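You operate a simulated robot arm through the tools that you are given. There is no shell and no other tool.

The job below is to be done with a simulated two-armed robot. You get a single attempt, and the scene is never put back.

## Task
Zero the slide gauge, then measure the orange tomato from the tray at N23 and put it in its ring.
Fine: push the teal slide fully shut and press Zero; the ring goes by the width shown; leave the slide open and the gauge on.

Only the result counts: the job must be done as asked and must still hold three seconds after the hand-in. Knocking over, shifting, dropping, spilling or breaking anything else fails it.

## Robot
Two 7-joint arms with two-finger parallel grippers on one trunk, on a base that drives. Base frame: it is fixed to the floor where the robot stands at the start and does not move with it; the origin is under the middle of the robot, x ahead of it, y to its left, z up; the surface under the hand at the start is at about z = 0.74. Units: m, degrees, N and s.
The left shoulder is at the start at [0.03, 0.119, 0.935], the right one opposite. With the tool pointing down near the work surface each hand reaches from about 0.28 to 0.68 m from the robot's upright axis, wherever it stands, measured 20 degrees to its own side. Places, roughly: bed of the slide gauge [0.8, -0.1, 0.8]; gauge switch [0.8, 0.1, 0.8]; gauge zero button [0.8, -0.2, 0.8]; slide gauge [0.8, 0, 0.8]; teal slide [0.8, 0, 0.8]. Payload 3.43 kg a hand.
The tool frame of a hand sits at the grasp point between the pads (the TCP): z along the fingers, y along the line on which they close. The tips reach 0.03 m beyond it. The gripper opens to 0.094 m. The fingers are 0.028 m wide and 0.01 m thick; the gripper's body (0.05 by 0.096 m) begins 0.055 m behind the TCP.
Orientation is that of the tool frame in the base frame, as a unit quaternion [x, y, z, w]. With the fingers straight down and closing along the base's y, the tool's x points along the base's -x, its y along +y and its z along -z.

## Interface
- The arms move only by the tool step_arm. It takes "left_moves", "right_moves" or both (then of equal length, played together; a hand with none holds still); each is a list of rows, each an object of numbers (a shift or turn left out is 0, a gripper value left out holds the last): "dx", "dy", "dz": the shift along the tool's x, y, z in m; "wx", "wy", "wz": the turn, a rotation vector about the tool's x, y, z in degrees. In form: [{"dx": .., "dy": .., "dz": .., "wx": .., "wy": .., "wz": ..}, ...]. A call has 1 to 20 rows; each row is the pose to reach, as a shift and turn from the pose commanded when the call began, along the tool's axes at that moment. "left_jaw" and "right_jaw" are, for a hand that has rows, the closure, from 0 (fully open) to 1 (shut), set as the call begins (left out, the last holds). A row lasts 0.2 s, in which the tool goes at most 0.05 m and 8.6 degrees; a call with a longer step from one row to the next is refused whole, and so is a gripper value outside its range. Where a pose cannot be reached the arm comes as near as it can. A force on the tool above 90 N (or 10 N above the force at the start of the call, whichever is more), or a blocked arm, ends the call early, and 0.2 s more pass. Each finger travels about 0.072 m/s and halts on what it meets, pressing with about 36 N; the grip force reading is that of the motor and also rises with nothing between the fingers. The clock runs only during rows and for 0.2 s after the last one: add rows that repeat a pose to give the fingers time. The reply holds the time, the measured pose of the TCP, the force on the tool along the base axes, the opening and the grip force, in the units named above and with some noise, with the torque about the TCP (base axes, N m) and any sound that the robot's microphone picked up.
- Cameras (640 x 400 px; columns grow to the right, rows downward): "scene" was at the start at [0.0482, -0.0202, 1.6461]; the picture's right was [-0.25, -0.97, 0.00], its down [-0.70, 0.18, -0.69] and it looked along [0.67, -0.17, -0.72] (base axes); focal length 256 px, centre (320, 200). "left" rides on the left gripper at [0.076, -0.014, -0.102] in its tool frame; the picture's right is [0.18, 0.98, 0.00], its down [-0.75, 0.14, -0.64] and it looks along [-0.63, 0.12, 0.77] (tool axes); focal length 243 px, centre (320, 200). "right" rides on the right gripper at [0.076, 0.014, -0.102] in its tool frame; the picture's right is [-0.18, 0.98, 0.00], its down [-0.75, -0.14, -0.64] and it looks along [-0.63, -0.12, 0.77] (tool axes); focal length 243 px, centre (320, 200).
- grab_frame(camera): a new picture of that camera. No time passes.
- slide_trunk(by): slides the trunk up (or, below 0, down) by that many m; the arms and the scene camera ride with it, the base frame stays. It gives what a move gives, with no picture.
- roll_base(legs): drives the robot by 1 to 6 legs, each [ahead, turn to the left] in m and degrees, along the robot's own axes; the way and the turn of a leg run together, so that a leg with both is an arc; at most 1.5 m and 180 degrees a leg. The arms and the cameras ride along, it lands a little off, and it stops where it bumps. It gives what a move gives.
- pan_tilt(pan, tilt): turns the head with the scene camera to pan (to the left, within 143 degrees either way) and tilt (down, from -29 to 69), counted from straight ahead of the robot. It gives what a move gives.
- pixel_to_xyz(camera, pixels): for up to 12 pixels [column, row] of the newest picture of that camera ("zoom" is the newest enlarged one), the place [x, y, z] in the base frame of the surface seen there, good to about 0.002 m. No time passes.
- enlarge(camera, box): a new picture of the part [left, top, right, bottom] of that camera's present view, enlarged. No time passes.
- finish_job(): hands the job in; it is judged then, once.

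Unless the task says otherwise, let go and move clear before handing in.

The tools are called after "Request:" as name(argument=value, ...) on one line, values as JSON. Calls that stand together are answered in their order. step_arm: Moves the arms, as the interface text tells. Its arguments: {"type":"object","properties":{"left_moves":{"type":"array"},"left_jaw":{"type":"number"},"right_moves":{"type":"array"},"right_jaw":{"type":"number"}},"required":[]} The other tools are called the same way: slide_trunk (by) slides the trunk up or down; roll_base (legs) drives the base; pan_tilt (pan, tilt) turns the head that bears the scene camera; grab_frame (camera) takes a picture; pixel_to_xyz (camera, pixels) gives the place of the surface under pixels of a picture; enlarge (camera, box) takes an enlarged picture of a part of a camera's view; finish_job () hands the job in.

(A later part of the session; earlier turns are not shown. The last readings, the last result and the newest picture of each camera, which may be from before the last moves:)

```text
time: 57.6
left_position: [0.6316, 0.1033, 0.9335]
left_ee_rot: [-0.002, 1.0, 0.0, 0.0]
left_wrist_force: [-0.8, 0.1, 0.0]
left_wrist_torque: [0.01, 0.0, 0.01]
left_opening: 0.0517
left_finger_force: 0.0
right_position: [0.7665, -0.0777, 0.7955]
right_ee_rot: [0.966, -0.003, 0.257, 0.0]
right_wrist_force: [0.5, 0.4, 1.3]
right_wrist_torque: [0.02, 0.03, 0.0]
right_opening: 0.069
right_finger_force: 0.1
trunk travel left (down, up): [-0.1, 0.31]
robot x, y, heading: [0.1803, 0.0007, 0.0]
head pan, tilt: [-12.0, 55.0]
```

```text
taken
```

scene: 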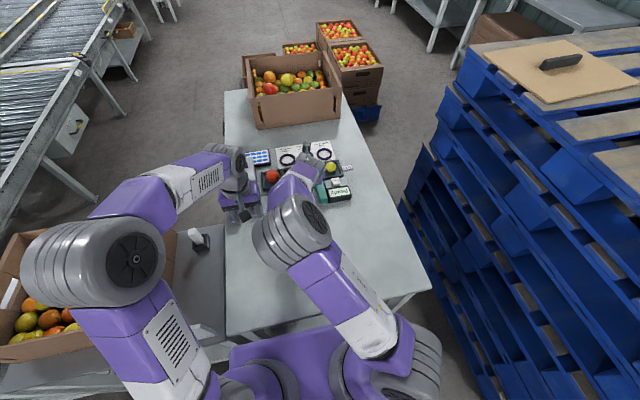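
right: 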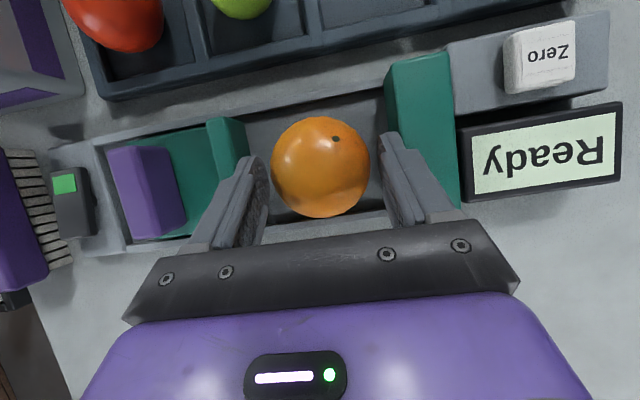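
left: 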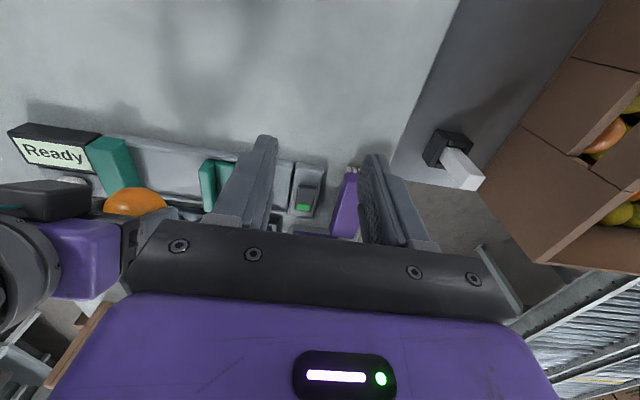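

The tomato is staying put on the bed at (320,167). I'll lift the right hand straight up, then move it right and back out of the way.

Request:
step_arm(right_moves=[{"dx": 0.01, "dz": -0.0173}, {"dx": 0.022, "dz": -0.038}, {"dx": 0.035, "dz": -0.0606}, {"dx": 0.05, "dz": -0.0866}, {"dx": 0.045, "dy": 0.045, "dz": -0.1}, {"dx": 0.04, "dy": 0.09, "dz": -0.11}, {"dx": 0.035, "dy": 0.135, "dz": -0.12}, {"dx": 0.03, "dy": 0.18, "dz": -0.13}, {"dx": 0.025, "dy": 0.225, "dz": -0.14}, {"dx": 0.02, "dy": 0.26, "dz": -0.15}])

Request:
grab_frame(camera="scene")

Request:
enlarge(camera="scene", box=[230, 130, 358, 210])

```text
time: 59.8
left_position: [0.6314, 0.1015, 0.9325]
left_ee_rot: [-0.002, 1.0, 0.0, 0.0]
left_wrist_force: [-0.1, 0.1, -0.4]
left_wrist_torque: [0.0, 0.04, 0.01]
left_opening: 0.0518
left_finger_force: 0.1
right_position: [0.7072, -0.3382, 0.9375]
right_ee_rot: [0.966, -0.004, 0.257, 0.001]
right_wrist_force: [-0.1, 0.0, 0.1]
right_wrist_torque: [0.0, -0.01, 0.0]
right_opening: 0.069
right_finger_force: 0.0
trunk travel left (down, up): [-0.1, 0.31]
robot x, y, heading: [0.1801, 0.0001, -0.1]
head pan, tilt: [-12.0, 55.0]
```

```text
taken
```

scene: 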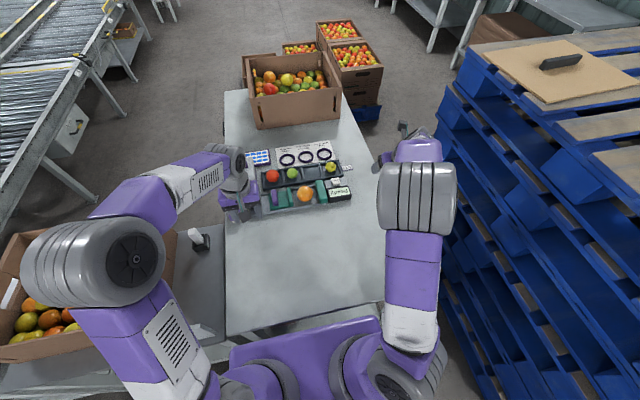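

```text
5.00 times, centred on (294, 170) of scene
```

zoom: 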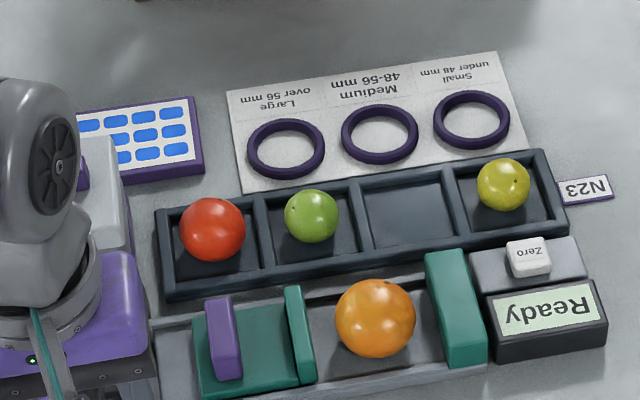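

The tomato is settled at zoom (375,318) between the jaws and the gauge shows "Ready". I'll bring the left hand back down around the purple tab.

Request:
step_arm(left_moves=[{"dx": -0.03, "dy": -0.014, "dz": 0.0}, {"dx": -0.06, "dy": -0.028, "dz": 0.01}, {"dx": -0.09, "dy": -0.042, "dz": 0.02}, {"dx": -0.12, "dy": -0.056, "dz": 0.03}, {"dx": -0.149, "dy": -0.0705, "dz": 0.04}, {"dx": -0.149, "dy": -0.0705, "dz": 0.07}, {"dx": -0.149, "dy": -0.0705, "dz": 0.1}, {"dx": -0.149, "dy": -0.0705, "dz": 0.13}, {"dx": -0.149, "dy": -0.0705, "dz": 0.13}])

Request:
grab_frame(camera="left")

```text
time: 61.8
left_position: [0.7789, 0.03, 0.8018]
left_ee_rot: [-0.002, 1.0, 0.0, 0.0]
left_wrist_force: [0.2, -0.9, 0.5]
left_wrist_torque: [-0.01, -0.02, -0.01]
left_opening: 0.0515
left_finger_force: 0.0
right_position: [0.7085, -0.3377, 0.9366]
right_ee_rot: [0.966, -0.004, 0.257, 0.001]
right_wrist_force: [-0.1, 0.2, -0.8]
right_wrist_torque: [0.0, 0.0, 0.03]
right_opening: 0.069
right_finger_force: 0.1
trunk travel left (down, up): [-0.1, 0.31]
robot x, y, heading: [0.1759, -0.0002, 0.0]
head pan, tilt: [-12.0, 55.0]
```

```text
taken
```

left: 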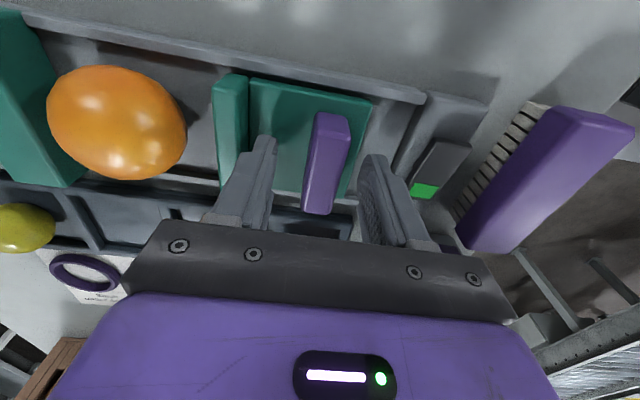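

The fingers straddle the tab, with the tomato safely to the right at (115,120). I'll grip the tab and start closing slowly.

Request:
step_arm(left_moves=[{"dz": 0}, {"dz": 0}, {"dz": 0}], left_jaw=1)

Request:
step_arm(left_moves=[{"dy": -0.004}, {"dy": -0.008}, {"dy": -0.012}, {"dy": -0.016}])

Request:
grab_frame(camera="left")

```text
time: 62.6
left_position: [0.7795, 0.0307, 0.8008]
left_ee_rot: [-0.002, 1.0, 0.0, 0.001]
left_wrist_force: [-1.2, 2.2, -1.4]
left_wrist_torque: [0.01, -0.25, 0.29]
left_opening: 0.0199
left_finger_force: 44.8
right_position: [0.7074, -0.3364, 0.9376]
right_ee_rot: [0.966, -0.003, 0.257, 0.0]
right_wrist_force: [2.2, -0.2, 0.9]
right_wrist_torque: [0.0, -0.01, -0.02]
right_opening: 0.0686
right_finger_force: 0.2
trunk travel left (down, up): [-0.1, 0.31]
robot x, y, heading: [0.1768, 0.0007, -0.2]
head pan, tilt: [-12.0, 55.0]
```

```text
time: 63.6
left_position: [0.7801, 0.0141, 0.8021]
left_ee_rot: [-0.001, 1.0, 0.0, 0.001]
left_wrist_force: [6.7, 1.8, 1.0]
left_wrist_torque: [0.19, 0.54, 0.27]
left_opening: 0.0198
left_finger_force: 45.2
right_position: [0.7091, -0.3376, 0.9383]
right_ee_rot: [0.966, -0.004, 0.257, 0.0]
right_wrist_force: [0.3, -0.4, -0.2]
right_wrist_torque: [-0.01, 0.01, 0.02]
right_opening: 0.0691
right_finger_force: 0.0
trunk travel left (down, up): [-0.1, 0.31]
robot x, y, heading: [0.1814, -0.0007, 0.2]
head pan, tilt: [-12.0, 55.0]
```

```text
taken
```

left: 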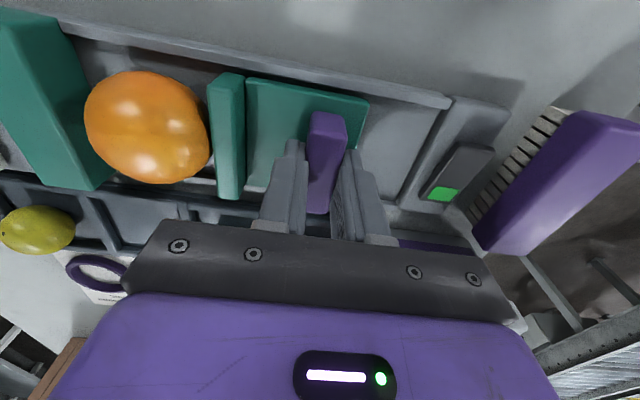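

The jaw is about to touch the tomato at (210,130). I'll keep closing slowly, 12 mm more.

Request:
step_arm(left_moves=[{"dy": -0.002}, {"dy": -0.004}, {"dy": -0.006}, {"dy": -0.008}, {"dy": -0.01}, {"dy": -0.012}])

Request:
grab_frame(camera="left")

```text
time: 65.0
left_position: [0.7789, 0.0025, 0.8023]
left_ee_rot: [-0.001, 1.0, 0.0, 0.0]
left_wrist_force: [1.8, 1.8, -5.7]
left_wrist_torque: [0.05, -1.51, 0.31]
left_opening: 0.0201
left_finger_force: 44.8
right_position: [0.7076, -0.3372, 0.9372]
right_ee_rot: [0.966, -0.003, 0.257, 0.0]
right_wrist_force: [-0.6, 0.3, 0.0]
right_wrist_torque: [-0.04, -0.01, 0.0]
right_opening: 0.0691
right_finger_force: 0.0
trunk travel left (down, up): [-0.1, 0.31]
robot x, y, heading: [0.1772, 0.002, -0.1]
head pan, tilt: [-12.0, 55.0]
```

```text
taken
```

left: 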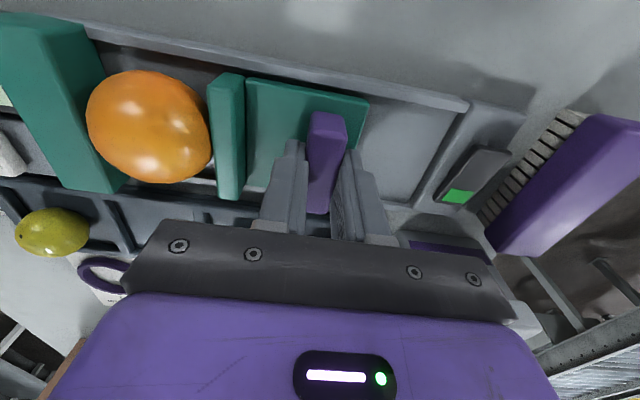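

The tomato is being carried along and almost touches the fixed jaw. I'll go on in 1.5 mm steps and watch the y force.

Request:
step_arm(left_moves=[{"dy": -0.0015}, {"dy": -0.003}, {"dy": -0.0045}, {"dy": -0.006}])

Request:
grab_frame(camera="left")

Request:
enlarge(camera="scene", box=[270, 140, 366, 200])

```text
time: 66.0
left_position: [0.7792, -0.0035, 0.8024]
left_ee_rot: [-0.001, 1.0, 0.0, -0.001]
left_wrist_force: [-2.9, 2.2, -1.6]
left_wrist_torque: [0.19, -0.93, 0.3]
left_opening: 0.0198
left_finger_force: 44.8
right_position: [0.7078, -0.3371, 0.9373]
right_ee_rot: [0.966, -0.004, 0.257, 0.0]
right_wrist_force: [-0.1, 0.1, 0.0]
right_wrist_torque: [-0.02, 0.01, -0.04]
right_opening: 0.0691
right_finger_force: 0.0
trunk travel left (down, up): [-0.1, 0.31]
robot x, y, heading: [0.18, -0.0017, -0.0]
head pan, tilt: [-12.0, 55.0]
```

```text
taken
```

left: 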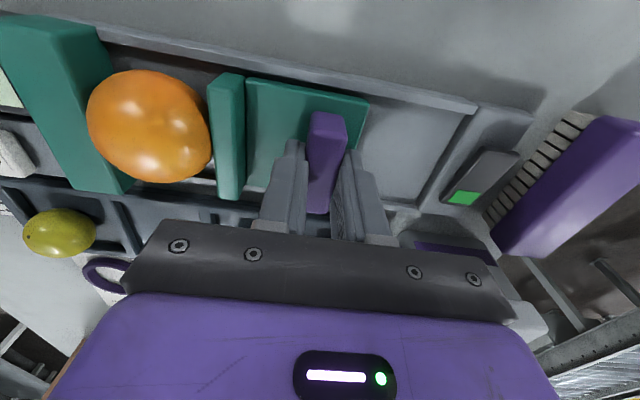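

```text
6.67 times, centred on (318, 170) of scene
```

zoom: 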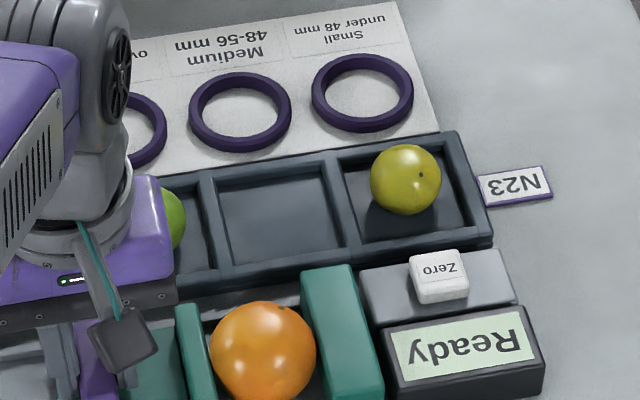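

The display still reads "Ready", so it isn't clamped yet. I'll close in 1 mm steps.

Request:
step_arm(left_moves=[{"dy": -0.001}, {"dy": -0.002}, {"dy": -0.003}, {"dy": -0.003}])

Request:
enlarge(camera="scene", box=[270, 140, 366, 200])

```text
time: 67.0
left_position: [0.7801, -0.0044, 0.801]
left_ee_rot: [-0.002, 1.0, 0.001, -0.002]
left_wrist_force: [-2.5, 8.4, 0.5]
left_wrist_torque: [-0.15, 0.37, -0.03]
left_opening: 0.0199
left_finger_force: 44.9
right_position: [0.7068, -0.3363, 0.9386]
right_ee_rot: [0.966, -0.003, 0.257, 0.001]
right_wrist_force: [0.5, -0.3, -0.1]
right_wrist_torque: [-0.01, -0.03, -0.01]
right_opening: 0.0693
right_finger_force: 0.1
trunk travel left (down, up): [-0.1, 0.31]
robot x, y, heading: [0.1803, 0.0004, -0.2]
head pan, tilt: [-12.0, 55.0]
```

```text
6.67 times, centred on (318, 170) of scene
```

zoom: 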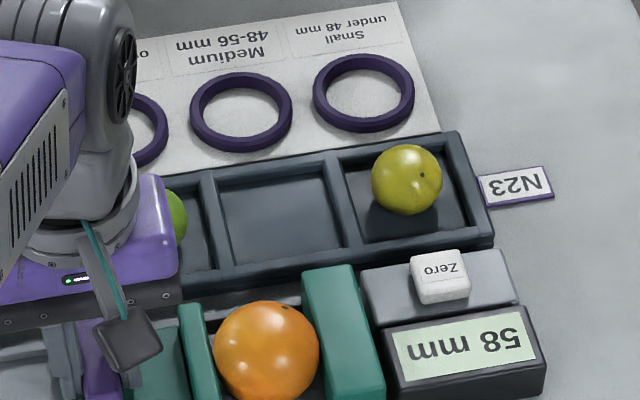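

The display now shows a width. I'll enlarge it to read it exactly (the text is upside down from here), and see whether a bit more push changes it.

Request:
enlarge(camera="scene", box=[322, 178, 358, 200])

Request:
grab_frame(camera="left")

Request:
grab_frame(camera="right")

```text
16.00 times, centred on (340, 189) of scene
```

zoom: 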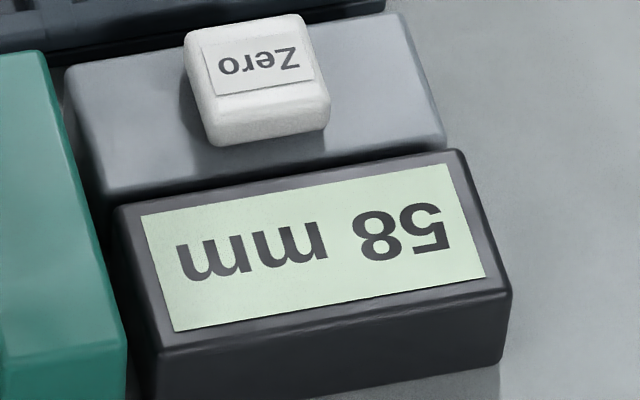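

```text
taken
```

left: 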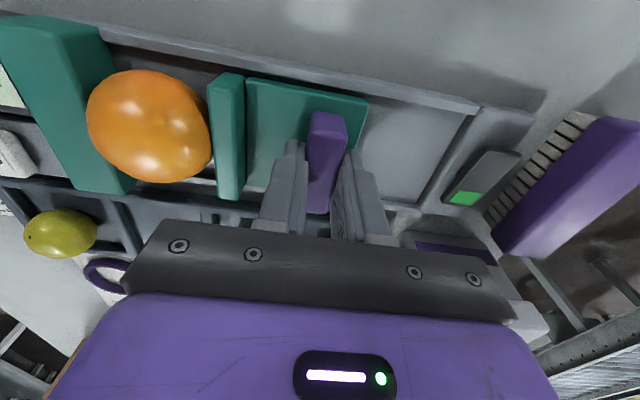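

```text
taken
```

right: 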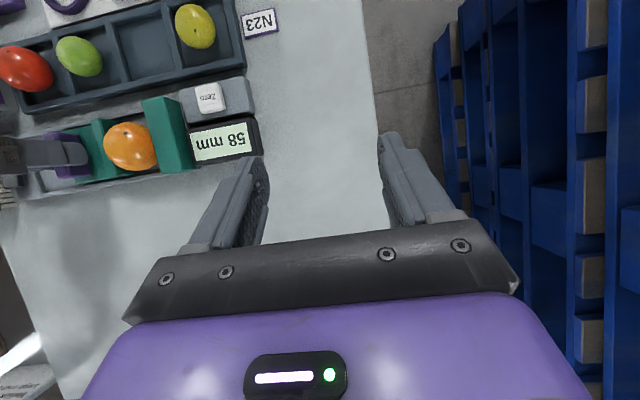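

The display reads 58 mm, which matches the slide travel (0.058 m) and the grip width, so it goes in the Large ring (over 56). I'll hold the clamp for a second so the reading settles.

Request:
step_arm(left_moves=[{"dy": 0}, {"dy": 0}, {"dy": 0}, {"dy": 0}])

Request:
enlarge(camera="scene", box=[322, 178, 358, 200])

```text
time: 68.0
left_position: [0.779, -0.0034, 0.8019]
left_ee_rot: [-0.002, 1.0, 0.0, 0.0]
left_wrist_force: [-4.0, 13.8, 1.0]
left_wrist_torque: [0.3, 1.08, 0.12]
left_opening: 0.0196
left_finger_force: 45.1
right_position: [0.7074, -0.3366, 0.9384]
right_ee_rot: [0.966, -0.004, 0.258, 0.0]
right_wrist_force: [-0.1, 0.2, 0.7]
right_wrist_torque: [0.02, -0.01, 0.0]
right_opening: 0.0691
right_finger_force: 0.0
trunk travel left (down, up): [-0.1, 0.31]
robot x, y, heading: [0.1782, -0.0004, 0.1]
head pan, tilt: [-12.0, 55.0]
```

```text
16.00 times, centred on (340, 189) of scene
```

zoom: 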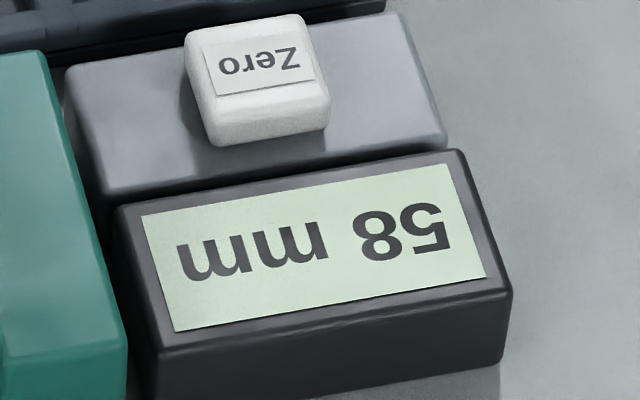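

The reading is steady at 58 mm. I'll open the slide again gently.

Request:
step_arm(left_moves=[{"dy": 0.002}, {"dy": 0.005}, {"dy": 0.01}, {"dy": 0.016}, {"dy": 0.023}, {"dy": 0.03}, {"dy": 0.037}, {"dy": 0.04}])

Request:
grab_frame(camera="left")

Request:
enlarge(camera="scene", box=[230, 130, 358, 210])

```text
time: 69.8
left_position: [0.7806, 0.0329, 0.8015]
left_ee_rot: [0.0, 1.0, 0.0, 0.001]
left_wrist_force: [-7.2, -3.8, -4.4]
left_wrist_torque: [0.03, -0.97, 0.42]
left_opening: 0.0194
left_finger_force: 45.5
right_position: [0.7084, -0.338, 0.9369]
right_ee_rot: [0.966, -0.004, 0.257, 0.001]
right_wrist_force: [-0.4, 0.3, 0.9]
right_wrist_torque: [-0.01, -0.02, -0.03]
right_opening: 0.0691
right_finger_force: 0.0
trunk travel left (down, up): [-0.1, 0.31]
robot x, y, heading: [0.1801, -0.0006, -0.1]
head pan, tilt: [-12.0, 55.0]
```

```text
taken
```

left: 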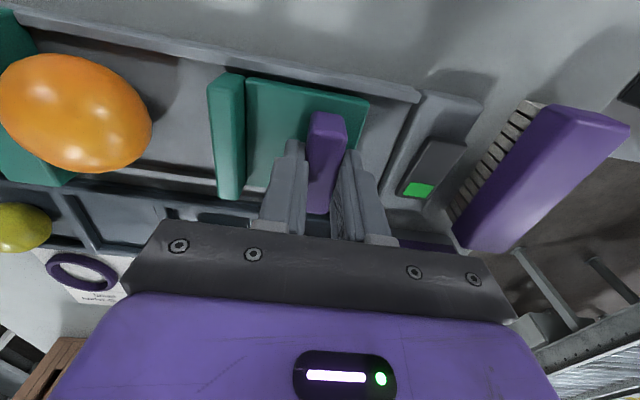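

```text
5.00 times, centred on (294, 170) of scene
```

zoom: 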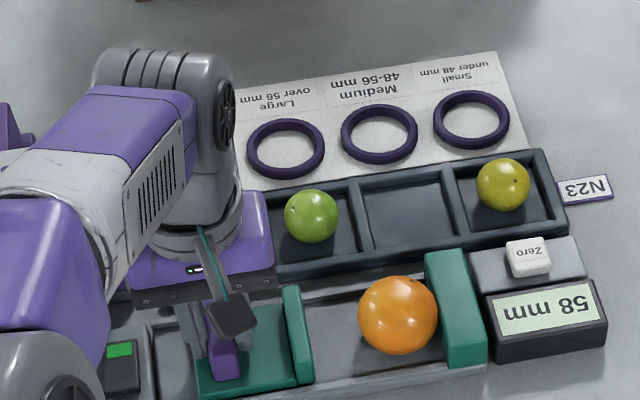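

The slide is open again, the display still shows 58 mm, and the tomato rests against the fixed jaw at zoom (398,315). I'll release the tab and move the left hand away.

Request:
step_arm(left_moves=[{"dz": 0}, {"dz": 0}, {"dz": 0}], left_jaw=0.45)

Request:
step_arm(left_moves=[{"dz": -0.03}, {"dz": -0.06}, {"dz": -0.1}, {"dx": 0.03, "dy": 0.02, "dz": -0.11}, {"dx": 0.06, "dy": 0.04, "dz": -0.12}, {"dx": 0.1, "dy": 0.06, "dz": -0.13}, {"dx": 0.14, "dy": 0.08, "dz": -0.14}, {"dx": 0.18, "dy": 0.1, "dz": -0.15}])

Request:
step_arm(right_moves=[{"wy": -7.5}, {"wy": -15}, {"wy": -22.5}, {"wy": -30}, {"wy": -30}], right_jaw=0.15)

Request:
enlarge(camera="scene", box=[230, 130, 358, 210])

```text
time: 70.6
left_position: [0.78, 0.0354, 0.8023]
left_ee_rot: [-0.002, 1.0, 0.0, -0.001]
left_wrist_force: [-0.1, -0.2, 0.9]
left_wrist_torque: [-0.03, 0.0, -0.02]
left_opening: 0.0516
left_finger_force: 0.1
right_position: [0.7078, -0.3368, 0.9378]
right_ee_rot: [0.966, -0.003, 0.257, 0.0]
right_wrist_force: [-0.3, 0.0, -1.1]
right_wrist_torque: [0.01, 0.01, -0.01]
right_opening: 0.0692
right_finger_force: 0.1
trunk travel left (down, up): [-0.1, 0.31]
robot x, y, heading: [0.1838, -0.0001, -0.1]
head pan, tilt: [-12.0, 55.0]
```

```text
time: 72.4
left_position: [0.5996, 0.1294, 0.9514]
left_ee_rot: [-0.001, 1.0, 0.001, 0.001]
left_wrist_force: [-0.3, 0.2, 0.5]
left_wrist_torque: [-0.02, -0.01, -0.05]
left_opening: 0.0515
left_finger_force: 0.0
right_position: [0.7064, -0.3364, 0.9385]
right_ee_rot: [0.966, -0.002, 0.258, -0.001]
right_wrist_force: [1.1, 0.1, 0.0]
right_wrist_torque: [-0.01, -0.02, 0.0]
right_opening: 0.069
right_finger_force: 0.1
trunk travel left (down, up): [-0.1, 0.31]
robot x, y, heading: [0.1762, -0.0002, -0.2]
head pan, tilt: [-12.0, 55.0]
```

```text
time: 73.6
left_position: [0.599, 0.1302, 0.9509]
left_ee_rot: [-0.001, 1.0, 0.0, 0.0]
left_wrist_force: [-0.2, 0.1, 0.3]
left_wrist_torque: [-0.04, 0.03, -0.01]
left_opening: 0.0517
left_finger_force: 0.1
right_position: [0.7079, -0.3375, 0.9358]
right_ee_rot: [1.0, -0.004, -0.003, -0.001]
right_wrist_force: [-0.7, -0.7, 0.0]
right_wrist_torque: [-0.02, -0.06, -0.05]
right_opening: 0.0802
right_finger_force: 0.0
trunk travel left (down, up): [-0.1, 0.31]
robot x, y, heading: [0.1744, 0.001, -0.2]
head pan, tilt: [-12.0, 55.0]
```

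```text
5.00 times, centred on (294, 170) of scene
```

zoom: 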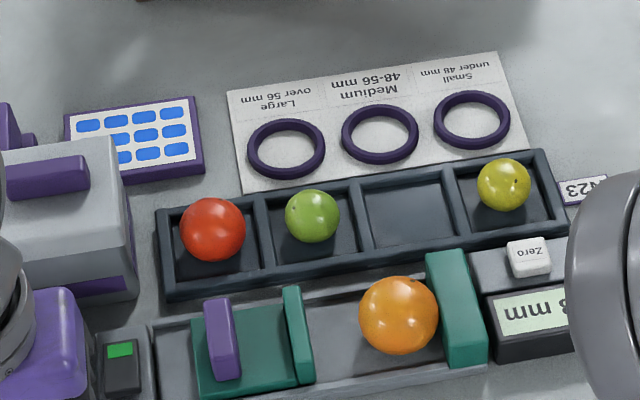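

Both hands are clear. I'll measure the tomato's new place and how much gap there is to the fixed jaw, as well as the green and red tomato tops.

Request:
pixel_to_xyz(camera="zoom", pixels=[[398, 300], [362, 315], [436, 315], [398, 350], [400, 280], [312, 195], [213, 205], [445, 330], [505, 165], [287, 148], [379, 134], [325, 150]])

Request:
grab_frame(camera="right")

```text
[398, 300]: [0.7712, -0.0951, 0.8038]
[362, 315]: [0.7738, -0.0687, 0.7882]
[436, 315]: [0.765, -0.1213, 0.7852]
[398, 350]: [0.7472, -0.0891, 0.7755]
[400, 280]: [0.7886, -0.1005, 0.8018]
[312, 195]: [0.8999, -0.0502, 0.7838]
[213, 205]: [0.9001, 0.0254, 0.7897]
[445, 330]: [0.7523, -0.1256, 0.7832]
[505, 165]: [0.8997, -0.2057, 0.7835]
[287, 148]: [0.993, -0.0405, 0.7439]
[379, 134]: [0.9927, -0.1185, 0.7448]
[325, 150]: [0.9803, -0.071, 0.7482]
```

```text
taken
```

right: 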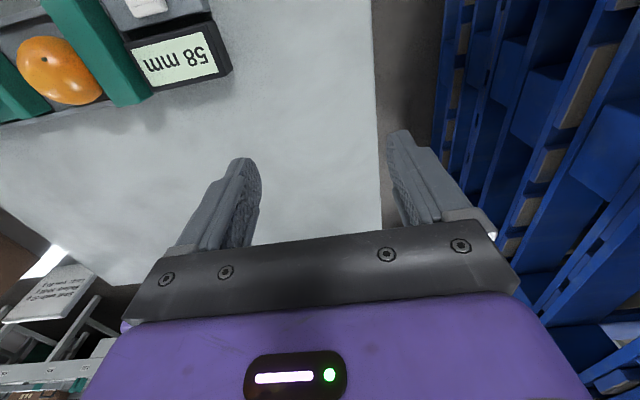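

The tomato's centre is near [0.777,-0.096,0.777], touching the fixed jaw, so I need to grip it with the fingers along x instead. I'll turn the right hand 90° and move it above the tomato with the tool straight down.

Request:
step_arm(right_moves=[{"dx": 0.006, "dy": -0.022, "dz": 0.003, "wz": 8.2}, {"dx": 0.0125, "dy": -0.044, "dz": 0.006, "wz": 16.4}, {"dx": 0.019, "dy": -0.066, "dz": 0.01, "wz": 24.6}, {"dx": 0.025, "dy": -0.088, "dz": 0.014, "wz": 32.8}, {"dx": 0.0315, "dy": -0.11, "dz": 0.018, "wz": 41}, {"dx": 0.0375, "dy": -0.132, "dz": 0.022, "wz": 49.2}, {"dx": 0.044, "dy": -0.154, "dz": 0.026, "wz": 57.4}, {"dx": 0.05, "dy": -0.176, "dz": 0.03, "wz": 65.6}, {"dx": 0.0565, "dy": -0.198, "dz": 0.034, "wz": 73.8}, {"dx": 0.063, "dy": -0.22, "dz": 0.04, "wz": 82}, {"dx": 0.069, "dy": -0.2415, "dz": 0.05, "wz": 90}, {"dx": 0.069, "dy": -0.2415, "dz": 0.05, "wz": 90}])

Request:
grab_frame(camera="right")

Request:
grab_frame(camera="scene")

```text
time: 76.2
left_position: [0.5991, 0.1306, 0.95]
left_ee_rot: [-0.001, 1.0, -0.001, -0.001]
left_wrist_force: [-0.7, -0.1, 0.6]
left_wrist_torque: [0.0, 0.04, -0.01]
left_opening: 0.0517
left_finger_force: 0.0
right_position: [0.7772, -0.0961, 0.885]
right_ee_rot: [-0.704, 0.71, 0.001, 0.0]
right_wrist_force: [-0.5, -0.1, -0.3]
right_wrist_torque: [0.02, 0.03, -0.01]
right_opening: 0.0799
right_finger_force: 0.0
trunk travel left (down, up): [-0.1, 0.31]
robot x, y, heading: [0.1794, -0.0017, -0.1]
head pan, tilt: [-12.0, 55.0]
```

```text
taken
```

right: 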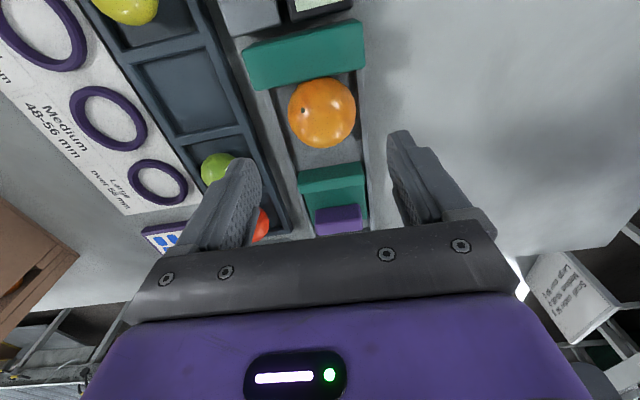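

```text
taken
```

scene: 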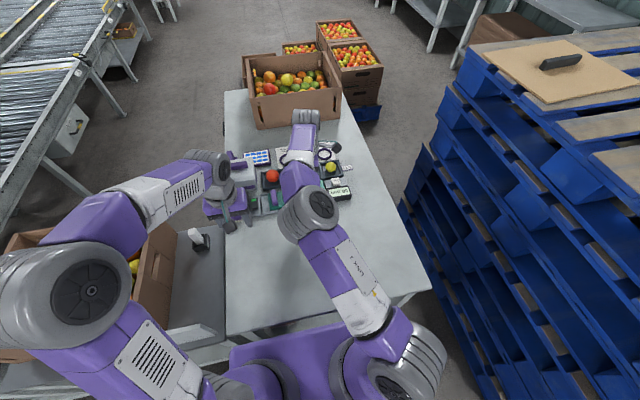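

The tomato appears at (321,113) and works out at [0.777,-0.096], exactly under the hand. I'll lower to grip at its equator, with the tips at z≈0.772.

Request:
step_arm(right_moves=[{"dz": 0.02}, {"dz": 0.04}, {"dz": 0.06}, {"dz": 0.075}, {"dz": 0.083}, {"dz": 0.083}])

Request:
grab_frame(camera="right")

```text
time: 77.6
left_position: [0.5983, 0.1296, 0.9503]
left_ee_rot: [-0.002, 1.0, 0.0, 0.0]
left_wrist_force: [-0.6, 0.6, 0.0]
left_wrist_torque: [0.01, 0.04, 0.03]
left_opening: 0.052
left_finger_force: 0.1
right_position: [0.7779, -0.0957, 0.8043]
right_ee_rot: [-0.704, 0.71, 0.001, -0.001]
right_wrist_force: [0.4, 0.7, 0.0]
right_wrist_torque: [0.0, 0.03, -0.04]
right_opening: 0.08
right_finger_force: 0.1
trunk travel left (down, up): [-0.1, 0.31]
robot x, y, heading: [0.181, -0.0037, -0.1]
head pan, tilt: [-12.0, 55.0]
```

```text
taken
```

right: 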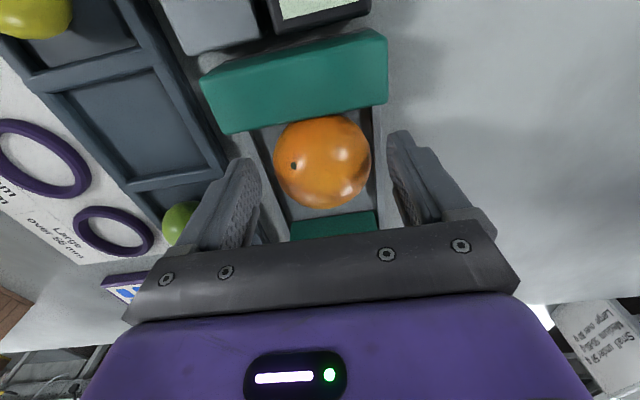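

The fingers straddle the tomato. I'll lower 3 mm more so the pads hold properly at the equator, then close.

Request:
step_arm(right_moves=[{"dz": 0.003}, {"dz": 0.004}])

Request:
step_arm(right_moves=[{"dz": 0}, {"dz": 0}, {"dz": 0}, {"dz": 0}, {"dz": 0}], right_jaw=1)

Request:
grab_frame(camera="right")

```text
time: 78.2
left_position: [0.6001, 0.1314, 0.9512]
left_ee_rot: [-0.002, 1.0, 0.0, 0.0]
left_wrist_force: [-0.1, 0.1, -0.5]
left_wrist_torque: [-0.02, 0.0, -0.04]
left_opening: 0.052
left_finger_force: 0.1
right_position: [0.7777, -0.0978, 0.7989]
right_ee_rot: [-0.705, 0.709, 0.002, -0.001]
right_wrist_force: [-0.4, -0.8, -0.1]
right_wrist_torque: [0.02, -0.02, 0.01]
right_opening: 0.08
right_finger_force: 0.0
trunk travel left (down, up): [-0.1, 0.31]
robot x, y, heading: [0.1767, 0.0006, -0.2]
head pan, tilt: [-12.0, 55.0]
```

```text
time: 79.4
left_position: [0.5992, 0.13, 0.9507]
left_ee_rot: [-0.002, 1.0, 0.0, 0.0]
left_wrist_force: [0.7, 0.9, 0.3]
left_wrist_torque: [0.01, 0.0, 0.04]
left_opening: 0.0516
left_finger_force: 0.1
right_position: [0.7781, -0.0975, 0.7998]
right_ee_rot: [-0.705, 0.709, 0.001, -0.001]
right_wrist_force: [-0.1, 0.9, 0.4]
right_wrist_torque: [0.03, 0.04, -0.03]
right_opening: 0.0591
right_finger_force: 16.6
trunk travel left (down, up): [-0.1, 0.31]
robot x, y, heading: [0.1775, -0.0007, 0.1]
head pan, tilt: [-12.0, 55.0]
```

```text
taken
```

right: 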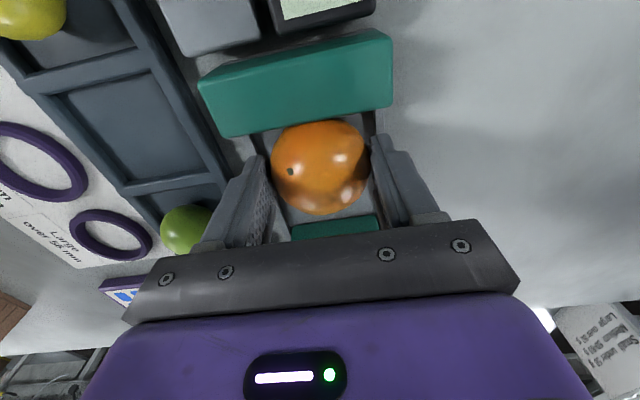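

The tomato is gripped at 0.0591. I'll shift it slightly away from the fixed jaw and lift.

Request:
step_arm(right_moves=[{"dx": -0.001, "dz": -0.001}, {"dx": -0.004, "dz": -0.004}, {"dx": -0.008, "dz": -0.012}, {"dx": -0.012, "dz": -0.025}, {"dx": -0.015, "dz": -0.045}, {"dx": -0.015, "dz": -0.07}, {"dx": -0.015, "dz": -0.09}])

Request:
grab_frame(camera="right")

```text
time: 81.0
left_position: [0.5987, 0.1298, 0.9506]
left_ee_rot: [-0.002, 1.0, 0.0, 0.0]
left_wrist_force: [-0.2, -0.2, 0.2]
left_wrist_torque: [0.0, 0.01, -0.01]
left_opening: 0.0515
left_finger_force: 0.1
right_position: [0.7775, -0.0814, 0.8901]
right_ee_rot: [-0.705, 0.71, 0.001, -0.001]
right_wrist_force: [-0.5, 0.2, -0.9]
right_wrist_torque: [0.01, -0.02, 0.02]
right_opening: 0.0591
right_finger_force: 16.2
trunk travel left (down, up): [-0.1, 0.31]
robot x, y, heading: [0.1748, -0.0012, -0.1]
head pan, tilt: [-12.0, 55.0]
```

```text
taken
```

right: 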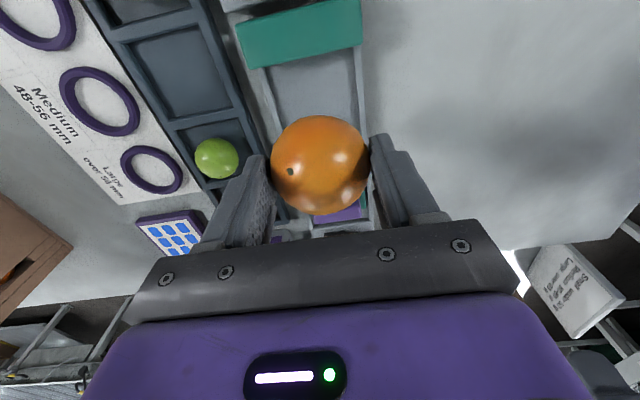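

The tomato is held firmly. In the air I'll turn the hand back 90° so the fingers close along y again.

Request:
step_arm(right_moves=[{"dx": -0.003, "dy": -0.003, "dz": -0.003, "wz": -8.2}, {"dx": -0.006, "dy": -0.006, "dz": -0.006, "wz": -16.4}, {"dx": -0.009, "dy": -0.009, "dz": -0.009, "wz": -24.6}, {"dx": -0.012, "dy": -0.012, "dz": -0.012, "wz": -32.8}, {"dx": -0.015, "dy": -0.015, "dz": -0.015, "wz": -41}, {"dx": -0.018, "dy": -0.018, "dz": -0.018, "wz": -49.2}, {"dx": -0.021, "dy": -0.021, "dz": -0.021, "wz": -57.4}, {"dx": -0.024, "dy": -0.024, "dz": -0.024, "wz": -65.6}, {"dx": -0.027, "dy": -0.027, "dz": -0.027, "wz": -73.8}, {"dx": -0.03, "dy": -0.03, "dz": -0.03, "wz": -82}, {"dx": -0.03, "dy": -0.03, "dz": -0.03, "wz": -90}, {"dx": -0.03, "dy": -0.03, "dz": -0.03, "wz": -90}])

Request:
grab_frame(camera="right")

```text
time: 83.6
left_position: [0.5995, 0.1294, 0.9497]
left_ee_rot: [-0.001, 1.0, 0.001, 0.0]
left_wrist_force: [-0.4, 0.2, 0.6]
left_wrist_torque: [0.01, 0.0, -0.01]
left_opening: 0.0515
left_finger_force: 0.0
right_position: [0.8033, -0.0533, 0.9189]
right_ee_rot: [1.0, -0.003, -0.002, 0.0]
right_wrist_force: [-0.1, -0.7, -1.0]
right_wrist_torque: [-0.04, 0.02, -0.01]
right_opening: 0.0591
right_finger_force: 16.3
right hand out of reach, approached as far as the arm can: row 10, 11, 12
trunk travel left (down, up): [-0.1, 0.31]
robot x, y, heading: [0.1769, -0.001, -0.1]
head pan, tilt: [-12.0, 55.0]
```

```text
taken
```

right: 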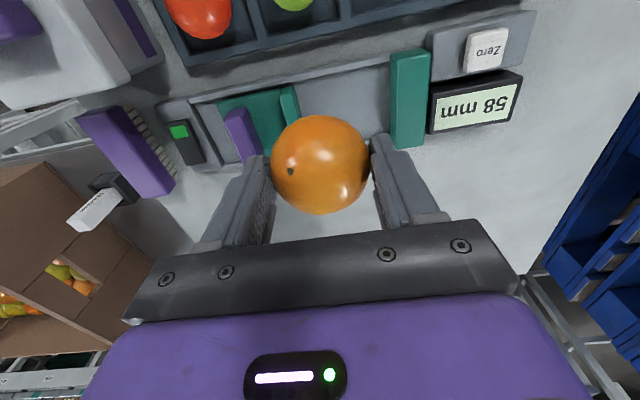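

The hand is turned back with the tomato held. I'll tilt it forward 55° while moving out over the tray towards the Large ring, staying high.

Request:
step_arm(right_moves=[{"dx": 0.005, "dy": 0.0, "dz": 0.0, "wy": 8}, {"dx": 0.02, "dy": 0.0, "dz": 0.003, "wy": 16}, {"dx": 0.04, "dy": -0.002, "dz": 0.006, "wy": 24}, {"dx": 0.065, "dy": -0.005, "dz": 0.01, "wy": 32}, {"dx": 0.09, "dy": -0.008, "dz": 0.015, "wy": 40}, {"dx": 0.115, "dy": -0.011, "dz": 0.02, "wy": 48}, {"dx": 0.135, "dy": -0.0143, "dz": 0.028, "wy": 55}, {"dx": 0.157, "dy": -0.0143, "dz": 0.034, "wy": 55}, {"dx": 0.157, "dy": -0.0143, "dz": 0.034, "wy": 55}])

Request:
grab_frame(camera="right")

Request:
grab_frame(camera="scene")

```text
time: 85.6
left_position: [0.5997, 0.1296, 0.9511]
left_ee_rot: [-0.002, 1.0, 0.0, 0.001]
left_wrist_force: [0.4, -0.3, -0.3]
left_wrist_torque: [0.01, 0.01, -0.01]
left_opening: 0.0517
left_finger_force: 0.1
right_position: [0.9584, -0.0413, 0.8844]
right_ee_rot: [0.888, -0.003, 0.46, 0.001]
right_wrist_force: [-0.6, -0.6, -1.2]
right_wrist_torque: [-0.01, 0.0, 0.01]
right_opening: 0.059
right_finger_force: 16.0
trunk travel left (down, up): [-0.1, 0.31]
robot x, y, heading: [0.1811, -0.0001, -0.3]
head pan, tilt: [-12.0, 55.0]
```

```text
taken
```

right: 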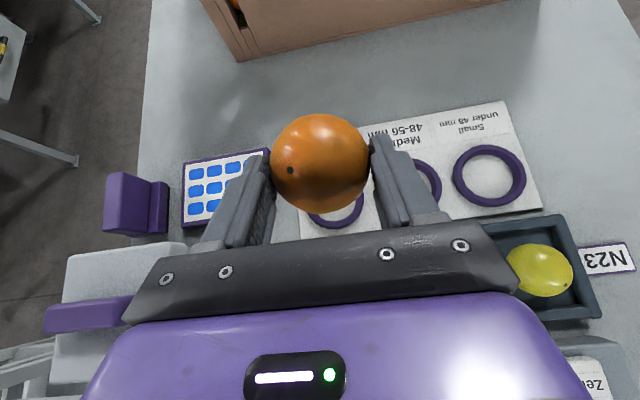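

```text
taken
```

scene: 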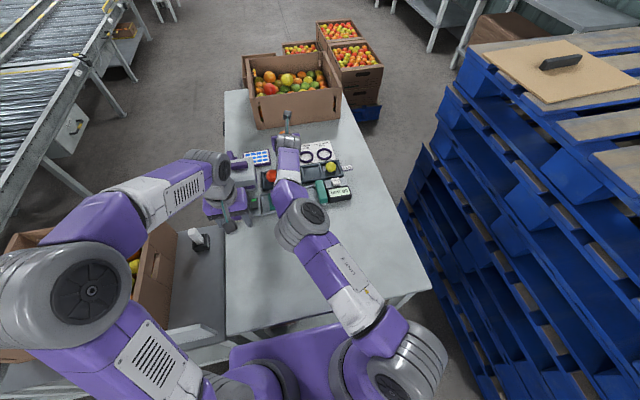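

The held tomato is at (320,163), just behind the Large ring, whose centre is at [0.9925,-0.0405]. I'll line it up above that ring and go down partway.

Request:
step_arm(right_moves=[{"dx": -0.009, "dy": 0.0, "dz": 0.0105}, {"dx": -0.0186, "dy": -0.0004, "dz": 0.021}, {"dx": -0.028, "dy": -0.0008, "dz": 0.0315}, {"dx": -0.0371, "dy": -0.0008, "dz": 0.0419}, {"dx": -0.0371, "dy": -0.0008, "dz": 0.0419}])

Request:
grab_frame(camera="right")

Request:
enlarge(camera="scene", box=[240, 100, 368, 180])

```text
time: 86.8
left_position: [0.5999, 0.1291, 0.9509]
left_ee_rot: [-0.002, 1.0, 0.0, 0.0]
left_wrist_force: [0.4, 0.8, 0.1]
left_wrist_torque: [0.02, 0.02, 0.02]
left_opening: 0.0517
left_finger_force: 0.1
right_position: [0.9716, -0.0401, 0.8281]
right_ee_rot: [0.888, -0.003, 0.46, 0.0]
right_wrist_force: [-0.6, -0.4, -1.0]
right_wrist_torque: [-0.02, 0.0, 0.02]
right_opening: 0.0593
right_finger_force: 16.1
trunk travel left (down, up): [-0.1, 0.31]
robot x, y, heading: [0.1773, 0.002, -0.2]
head pan, tilt: [-12.0, 55.0]
```

```text
taken
```

right: 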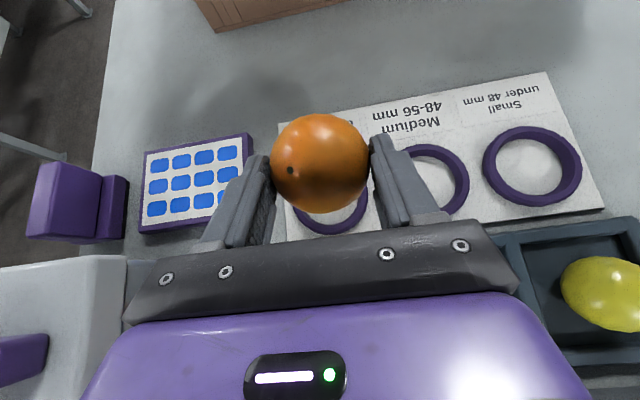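

```text
5.00 times, centred on (304, 140) of scene
```

zoom: 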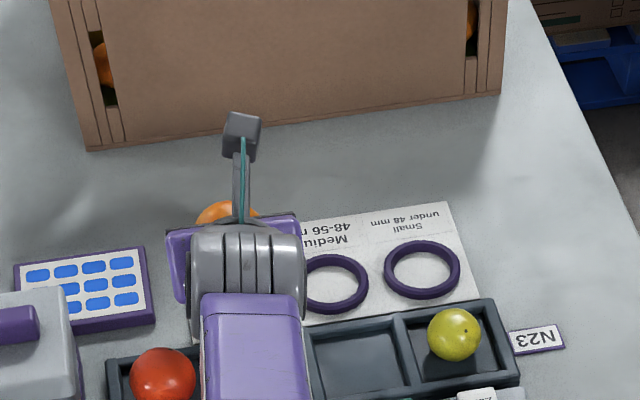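

The tomato is above the Large ring, whose near arc shows at (330,225). I'll check the ring's position from this view before lowering.

Request:
pixel_to_xyz(camera="right", pixels=[[330, 232], [298, 215], [365, 208], [330, 220], [345, 215], [462, 190], [440, 205], [532, 200], [490, 165], [578, 165], [532, 165], [530, 132]])

Request:
enlarge(camera="right", box=[260, 100, 420, 250])

```text
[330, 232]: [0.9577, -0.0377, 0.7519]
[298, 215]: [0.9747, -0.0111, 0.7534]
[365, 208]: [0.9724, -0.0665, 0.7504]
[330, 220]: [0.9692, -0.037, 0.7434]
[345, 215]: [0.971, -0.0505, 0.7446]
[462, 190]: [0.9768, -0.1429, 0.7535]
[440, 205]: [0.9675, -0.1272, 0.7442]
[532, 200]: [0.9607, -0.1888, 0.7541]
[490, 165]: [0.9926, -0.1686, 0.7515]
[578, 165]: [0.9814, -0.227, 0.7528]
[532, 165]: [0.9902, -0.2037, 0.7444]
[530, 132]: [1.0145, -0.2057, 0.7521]
```

```text
2.67 times, centred on (340, 175) of right
```

zoom: 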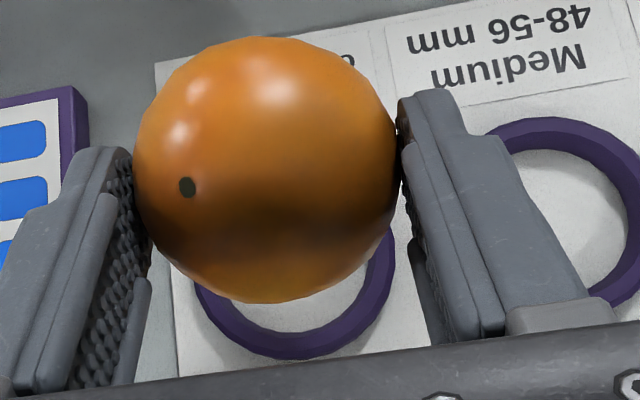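

The Large ring's outer front is at x≈0.958, its sides at y≈-0.011 and -0.067, and its top at z≈0.753, so its centre is at about [0.992,-0.0395]. The tomato is right above it, so I'll lower to just above contact.

Request:
step_arm(right_moves=[{"dx": -0.0082, "dz": 0.0057}, {"dx": -0.0164, "dz": 0.0115}, {"dx": -0.0246, "dz": 0.0172}, {"dx": -0.0303, "dz": 0.0212}, {"dx": -0.0303, "dz": 0.0212}])

Request:
enlarge(camera="right", box=[260, 100, 420, 250])

```text
time: 88.0
left_position: [0.5993, 0.1299, 0.9497]
left_ee_rot: [-0.003, 1.0, 0.0, 0.0]
left_wrist_force: [-0.8, -0.1, 1.2]
left_wrist_torque: [0.0, -0.03, 0.03]
left_opening: 0.0519
left_finger_force: 0.0
right_position: [0.9725, -0.0394, 0.7905]
right_ee_rot: [0.888, -0.003, 0.461, 0.001]
right_wrist_force: [-0.8, -0.4, -0.3]
right_wrist_torque: [0.01, -0.01, 0.03]
right_opening: 0.0591
right_finger_force: 16.0
trunk travel left (down, up): [-0.1, 0.31]
robot x, y, heading: [0.1766, -0.0017, -0.3]
head pan, tilt: [-12.0, 55.0]
```

```text
2.67 times, centred on (340, 175) of right
```

zoom: 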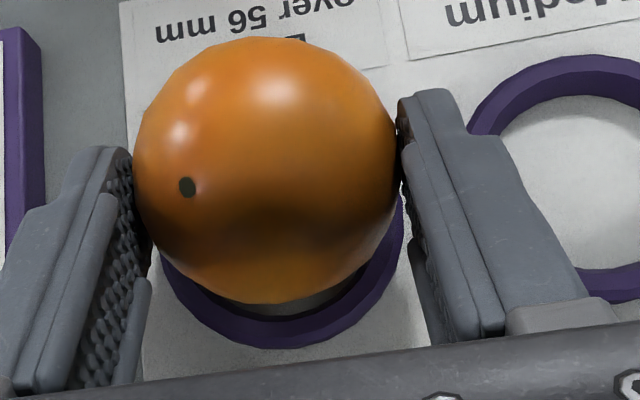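

No contact yet at z=0.7905. I'll check the ring's edges against the tomato in this close view before the last few millimetres.

Request:
pixel_to_xyz(camera="zoom", pixels=[[170, 275], [160, 258], [402, 205], [398, 235], [280, 338], [280, 325], [350, 310], [210, 315], [475, 130], [560, 290], [562, 60], [600, 180]])

```text
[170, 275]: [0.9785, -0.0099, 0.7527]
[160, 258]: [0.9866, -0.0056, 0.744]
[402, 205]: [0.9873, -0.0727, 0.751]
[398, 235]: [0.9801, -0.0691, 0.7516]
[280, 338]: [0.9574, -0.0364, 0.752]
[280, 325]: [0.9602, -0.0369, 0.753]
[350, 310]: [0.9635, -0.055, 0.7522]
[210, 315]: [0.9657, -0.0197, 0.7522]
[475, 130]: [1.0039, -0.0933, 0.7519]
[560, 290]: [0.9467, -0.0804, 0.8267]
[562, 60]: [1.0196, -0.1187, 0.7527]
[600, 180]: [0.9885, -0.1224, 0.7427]
```

The ring's centre works out at about [0.990,-0.0395], so I'll shift back 2 mm while lowering 3 mm and watch for contact.

Request:
step_arm(right_moves=[{"dx": -0.0012, "dz": -0.001}, {"dx": -0.0024, "dz": -0.0004}, {"dx": -0.0036, "dz": 0.0001}, {"dx": -0.0036, "dz": 0.0001}])

```text
time: 89.0
left_position: [0.5991, 0.1301, 0.9512]
left_ee_rot: [-0.002, 1.0, 0.001, 0.001]
left_wrist_force: [0.4, 0.2, 0.3]
left_wrist_torque: [0.02, 0.01, 0.02]
left_opening: 0.0518
left_finger_force: 0.0
right_position: [0.9693, -0.0406, 0.7883]
right_ee_rot: [0.888, -0.004, 0.46, 0.002]
right_wrist_force: [0.2, -0.7, -0.4]
right_wrist_torque: [0.02, 0.02, 0.02]
right_opening: 0.0594
right_finger_force: 16.0
trunk travel left (down, up): [-0.1, 0.31]
robot x, y, heading: [0.1823, 0.0007, -0.1]
head pan, tilt: [-12.0, 55.0]
```

Still free at z≈0.788. I'll lower 3 mm more in 1 mm steps.

Request:
step_arm(right_moves=[{"dx": -0.0008, "dz": 0.0006}, {"dx": -0.0016, "dz": 0.0012}, {"dx": -0.0025, "dz": 0.0017}, {"dx": -0.0025, "dz": 0.0017}])

Request:
enlarge(camera="right", box=[260, 100, 420, 250])

```text
time: 90.0
left_position: [0.6002, 0.1292, 0.9512]
left_ee_rot: [-0.001, 1.0, 0.0, -0.001]
left_wrist_force: [-0.6, -0.5, 0.1]
left_wrist_torque: [0.0, -0.02, -0.04]
left_opening: 0.0517
left_finger_force: 0.0
right_position: [0.9711, -0.039, 0.7858]
right_ee_rot: [0.887, -0.003, 0.461, 0.0]
right_wrist_force: [0.0, 0.0, 0.5]
right_wrist_torque: [-0.02, 0.15, 0.0]
right_opening: 0.0591
right_finger_force: 16.6
trunk travel left (down, up): [-0.1, 0.31]
robot x, y, heading: [0.1777, 0.0045, -0.1]
head pan, tilt: [-12.0, 55.0]
```

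```text
2.67 times, centred on (340, 175) of right
```

zoom: 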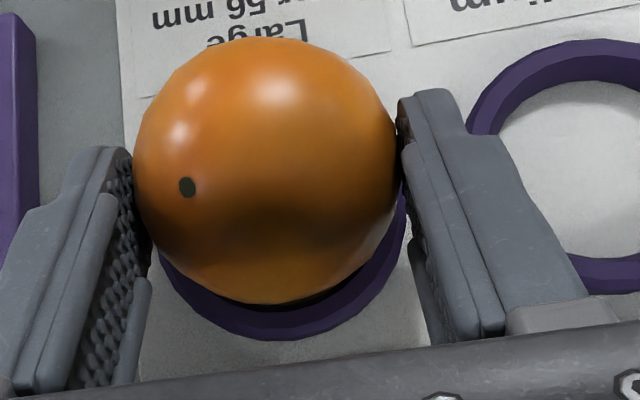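

A slight contact shows (torque 0.15, upward force +0.5). I'll lower one more millimetre to confirm.

Request:
step_arm(right_moves=[{"dx": -0.0004, "dz": 0.0003}, {"dx": -0.0008, "dz": 0.0006}, {"dx": -0.0008, "dz": 0.0006}])

```text
time: 90.8
left_position: [0.5985, 0.1292, 0.9513]
left_ee_rot: [-0.002, 1.0, 0.0, -0.001]
left_wrist_force: [0.0, 0.4, -0.3]
left_wrist_torque: [-0.06, -0.01, 0.01]
left_opening: 0.0517
left_finger_force: 0.0
right_position: [0.9713, -0.0401, 0.7849]
right_ee_rot: [0.888, -0.004, 0.46, 0.001]
right_wrist_force: [-0.5, 1.4, 0.5]
right_wrist_torque: [-0.01, 0.19, -0.01]
right_opening: 0.0592
right_finger_force: 16.1
trunk travel left (down, up): [-0.1, 0.31]
robot x, y, heading: [0.1757, 0.0002, -0.0]
head pan, tilt: [-12.0, 55.0]
```

The tomato is resting lightly in the ring, with the fingertips still above the ring's top. I'll open to 70 mm.

Request:
step_arm(right_moves=[{"dz": 0}, {"dz": 0}, {"dz": 0}, {"dz": 0}], right_jaw=0.26)

Request:
grab_frame(camera="right")

Request:
enlarge(camera="right", box=[240, 80, 420, 250])

```text
time: 91.8
left_position: [0.5987, 0.1294, 0.9523]
left_ee_rot: [-0.002, 1.0, 0.0, 0.0]
left_wrist_force: [0.0, 0.2, 0.2]
left_wrist_torque: [-0.01, 0.02, -0.02]
left_opening: 0.0516
left_finger_force: 0.1
right_position: [0.9721, -0.0397, 0.7863]
right_ee_rot: [0.888, -0.003, 0.461, 0.001]
right_wrist_force: [0.1, -0.4, 1.9]
right_wrist_torque: [-0.03, 0.12, -0.01]
right_opening: 0.0695
right_finger_force: 0.0
trunk travel left (down, up): [-0.1, 0.31]
robot x, y, heading: [0.1802, -0.0005, -0.1]
head pan, tilt: [-12.0, 55.0]
```

```text
taken
```

right: 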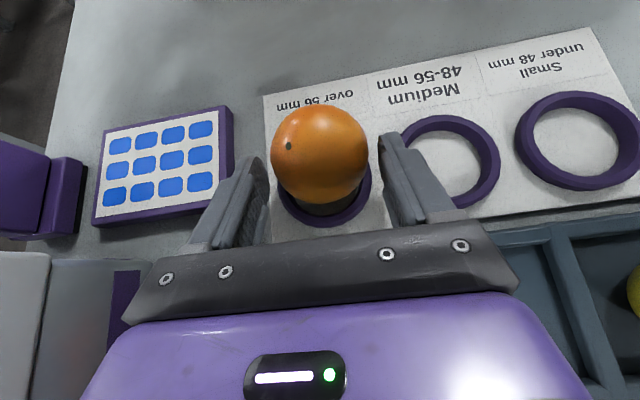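

```text
2.35 times, centred on (330, 165) of right
```

zoom: 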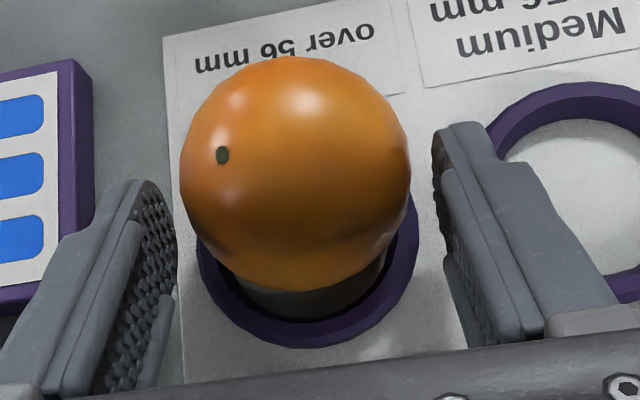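

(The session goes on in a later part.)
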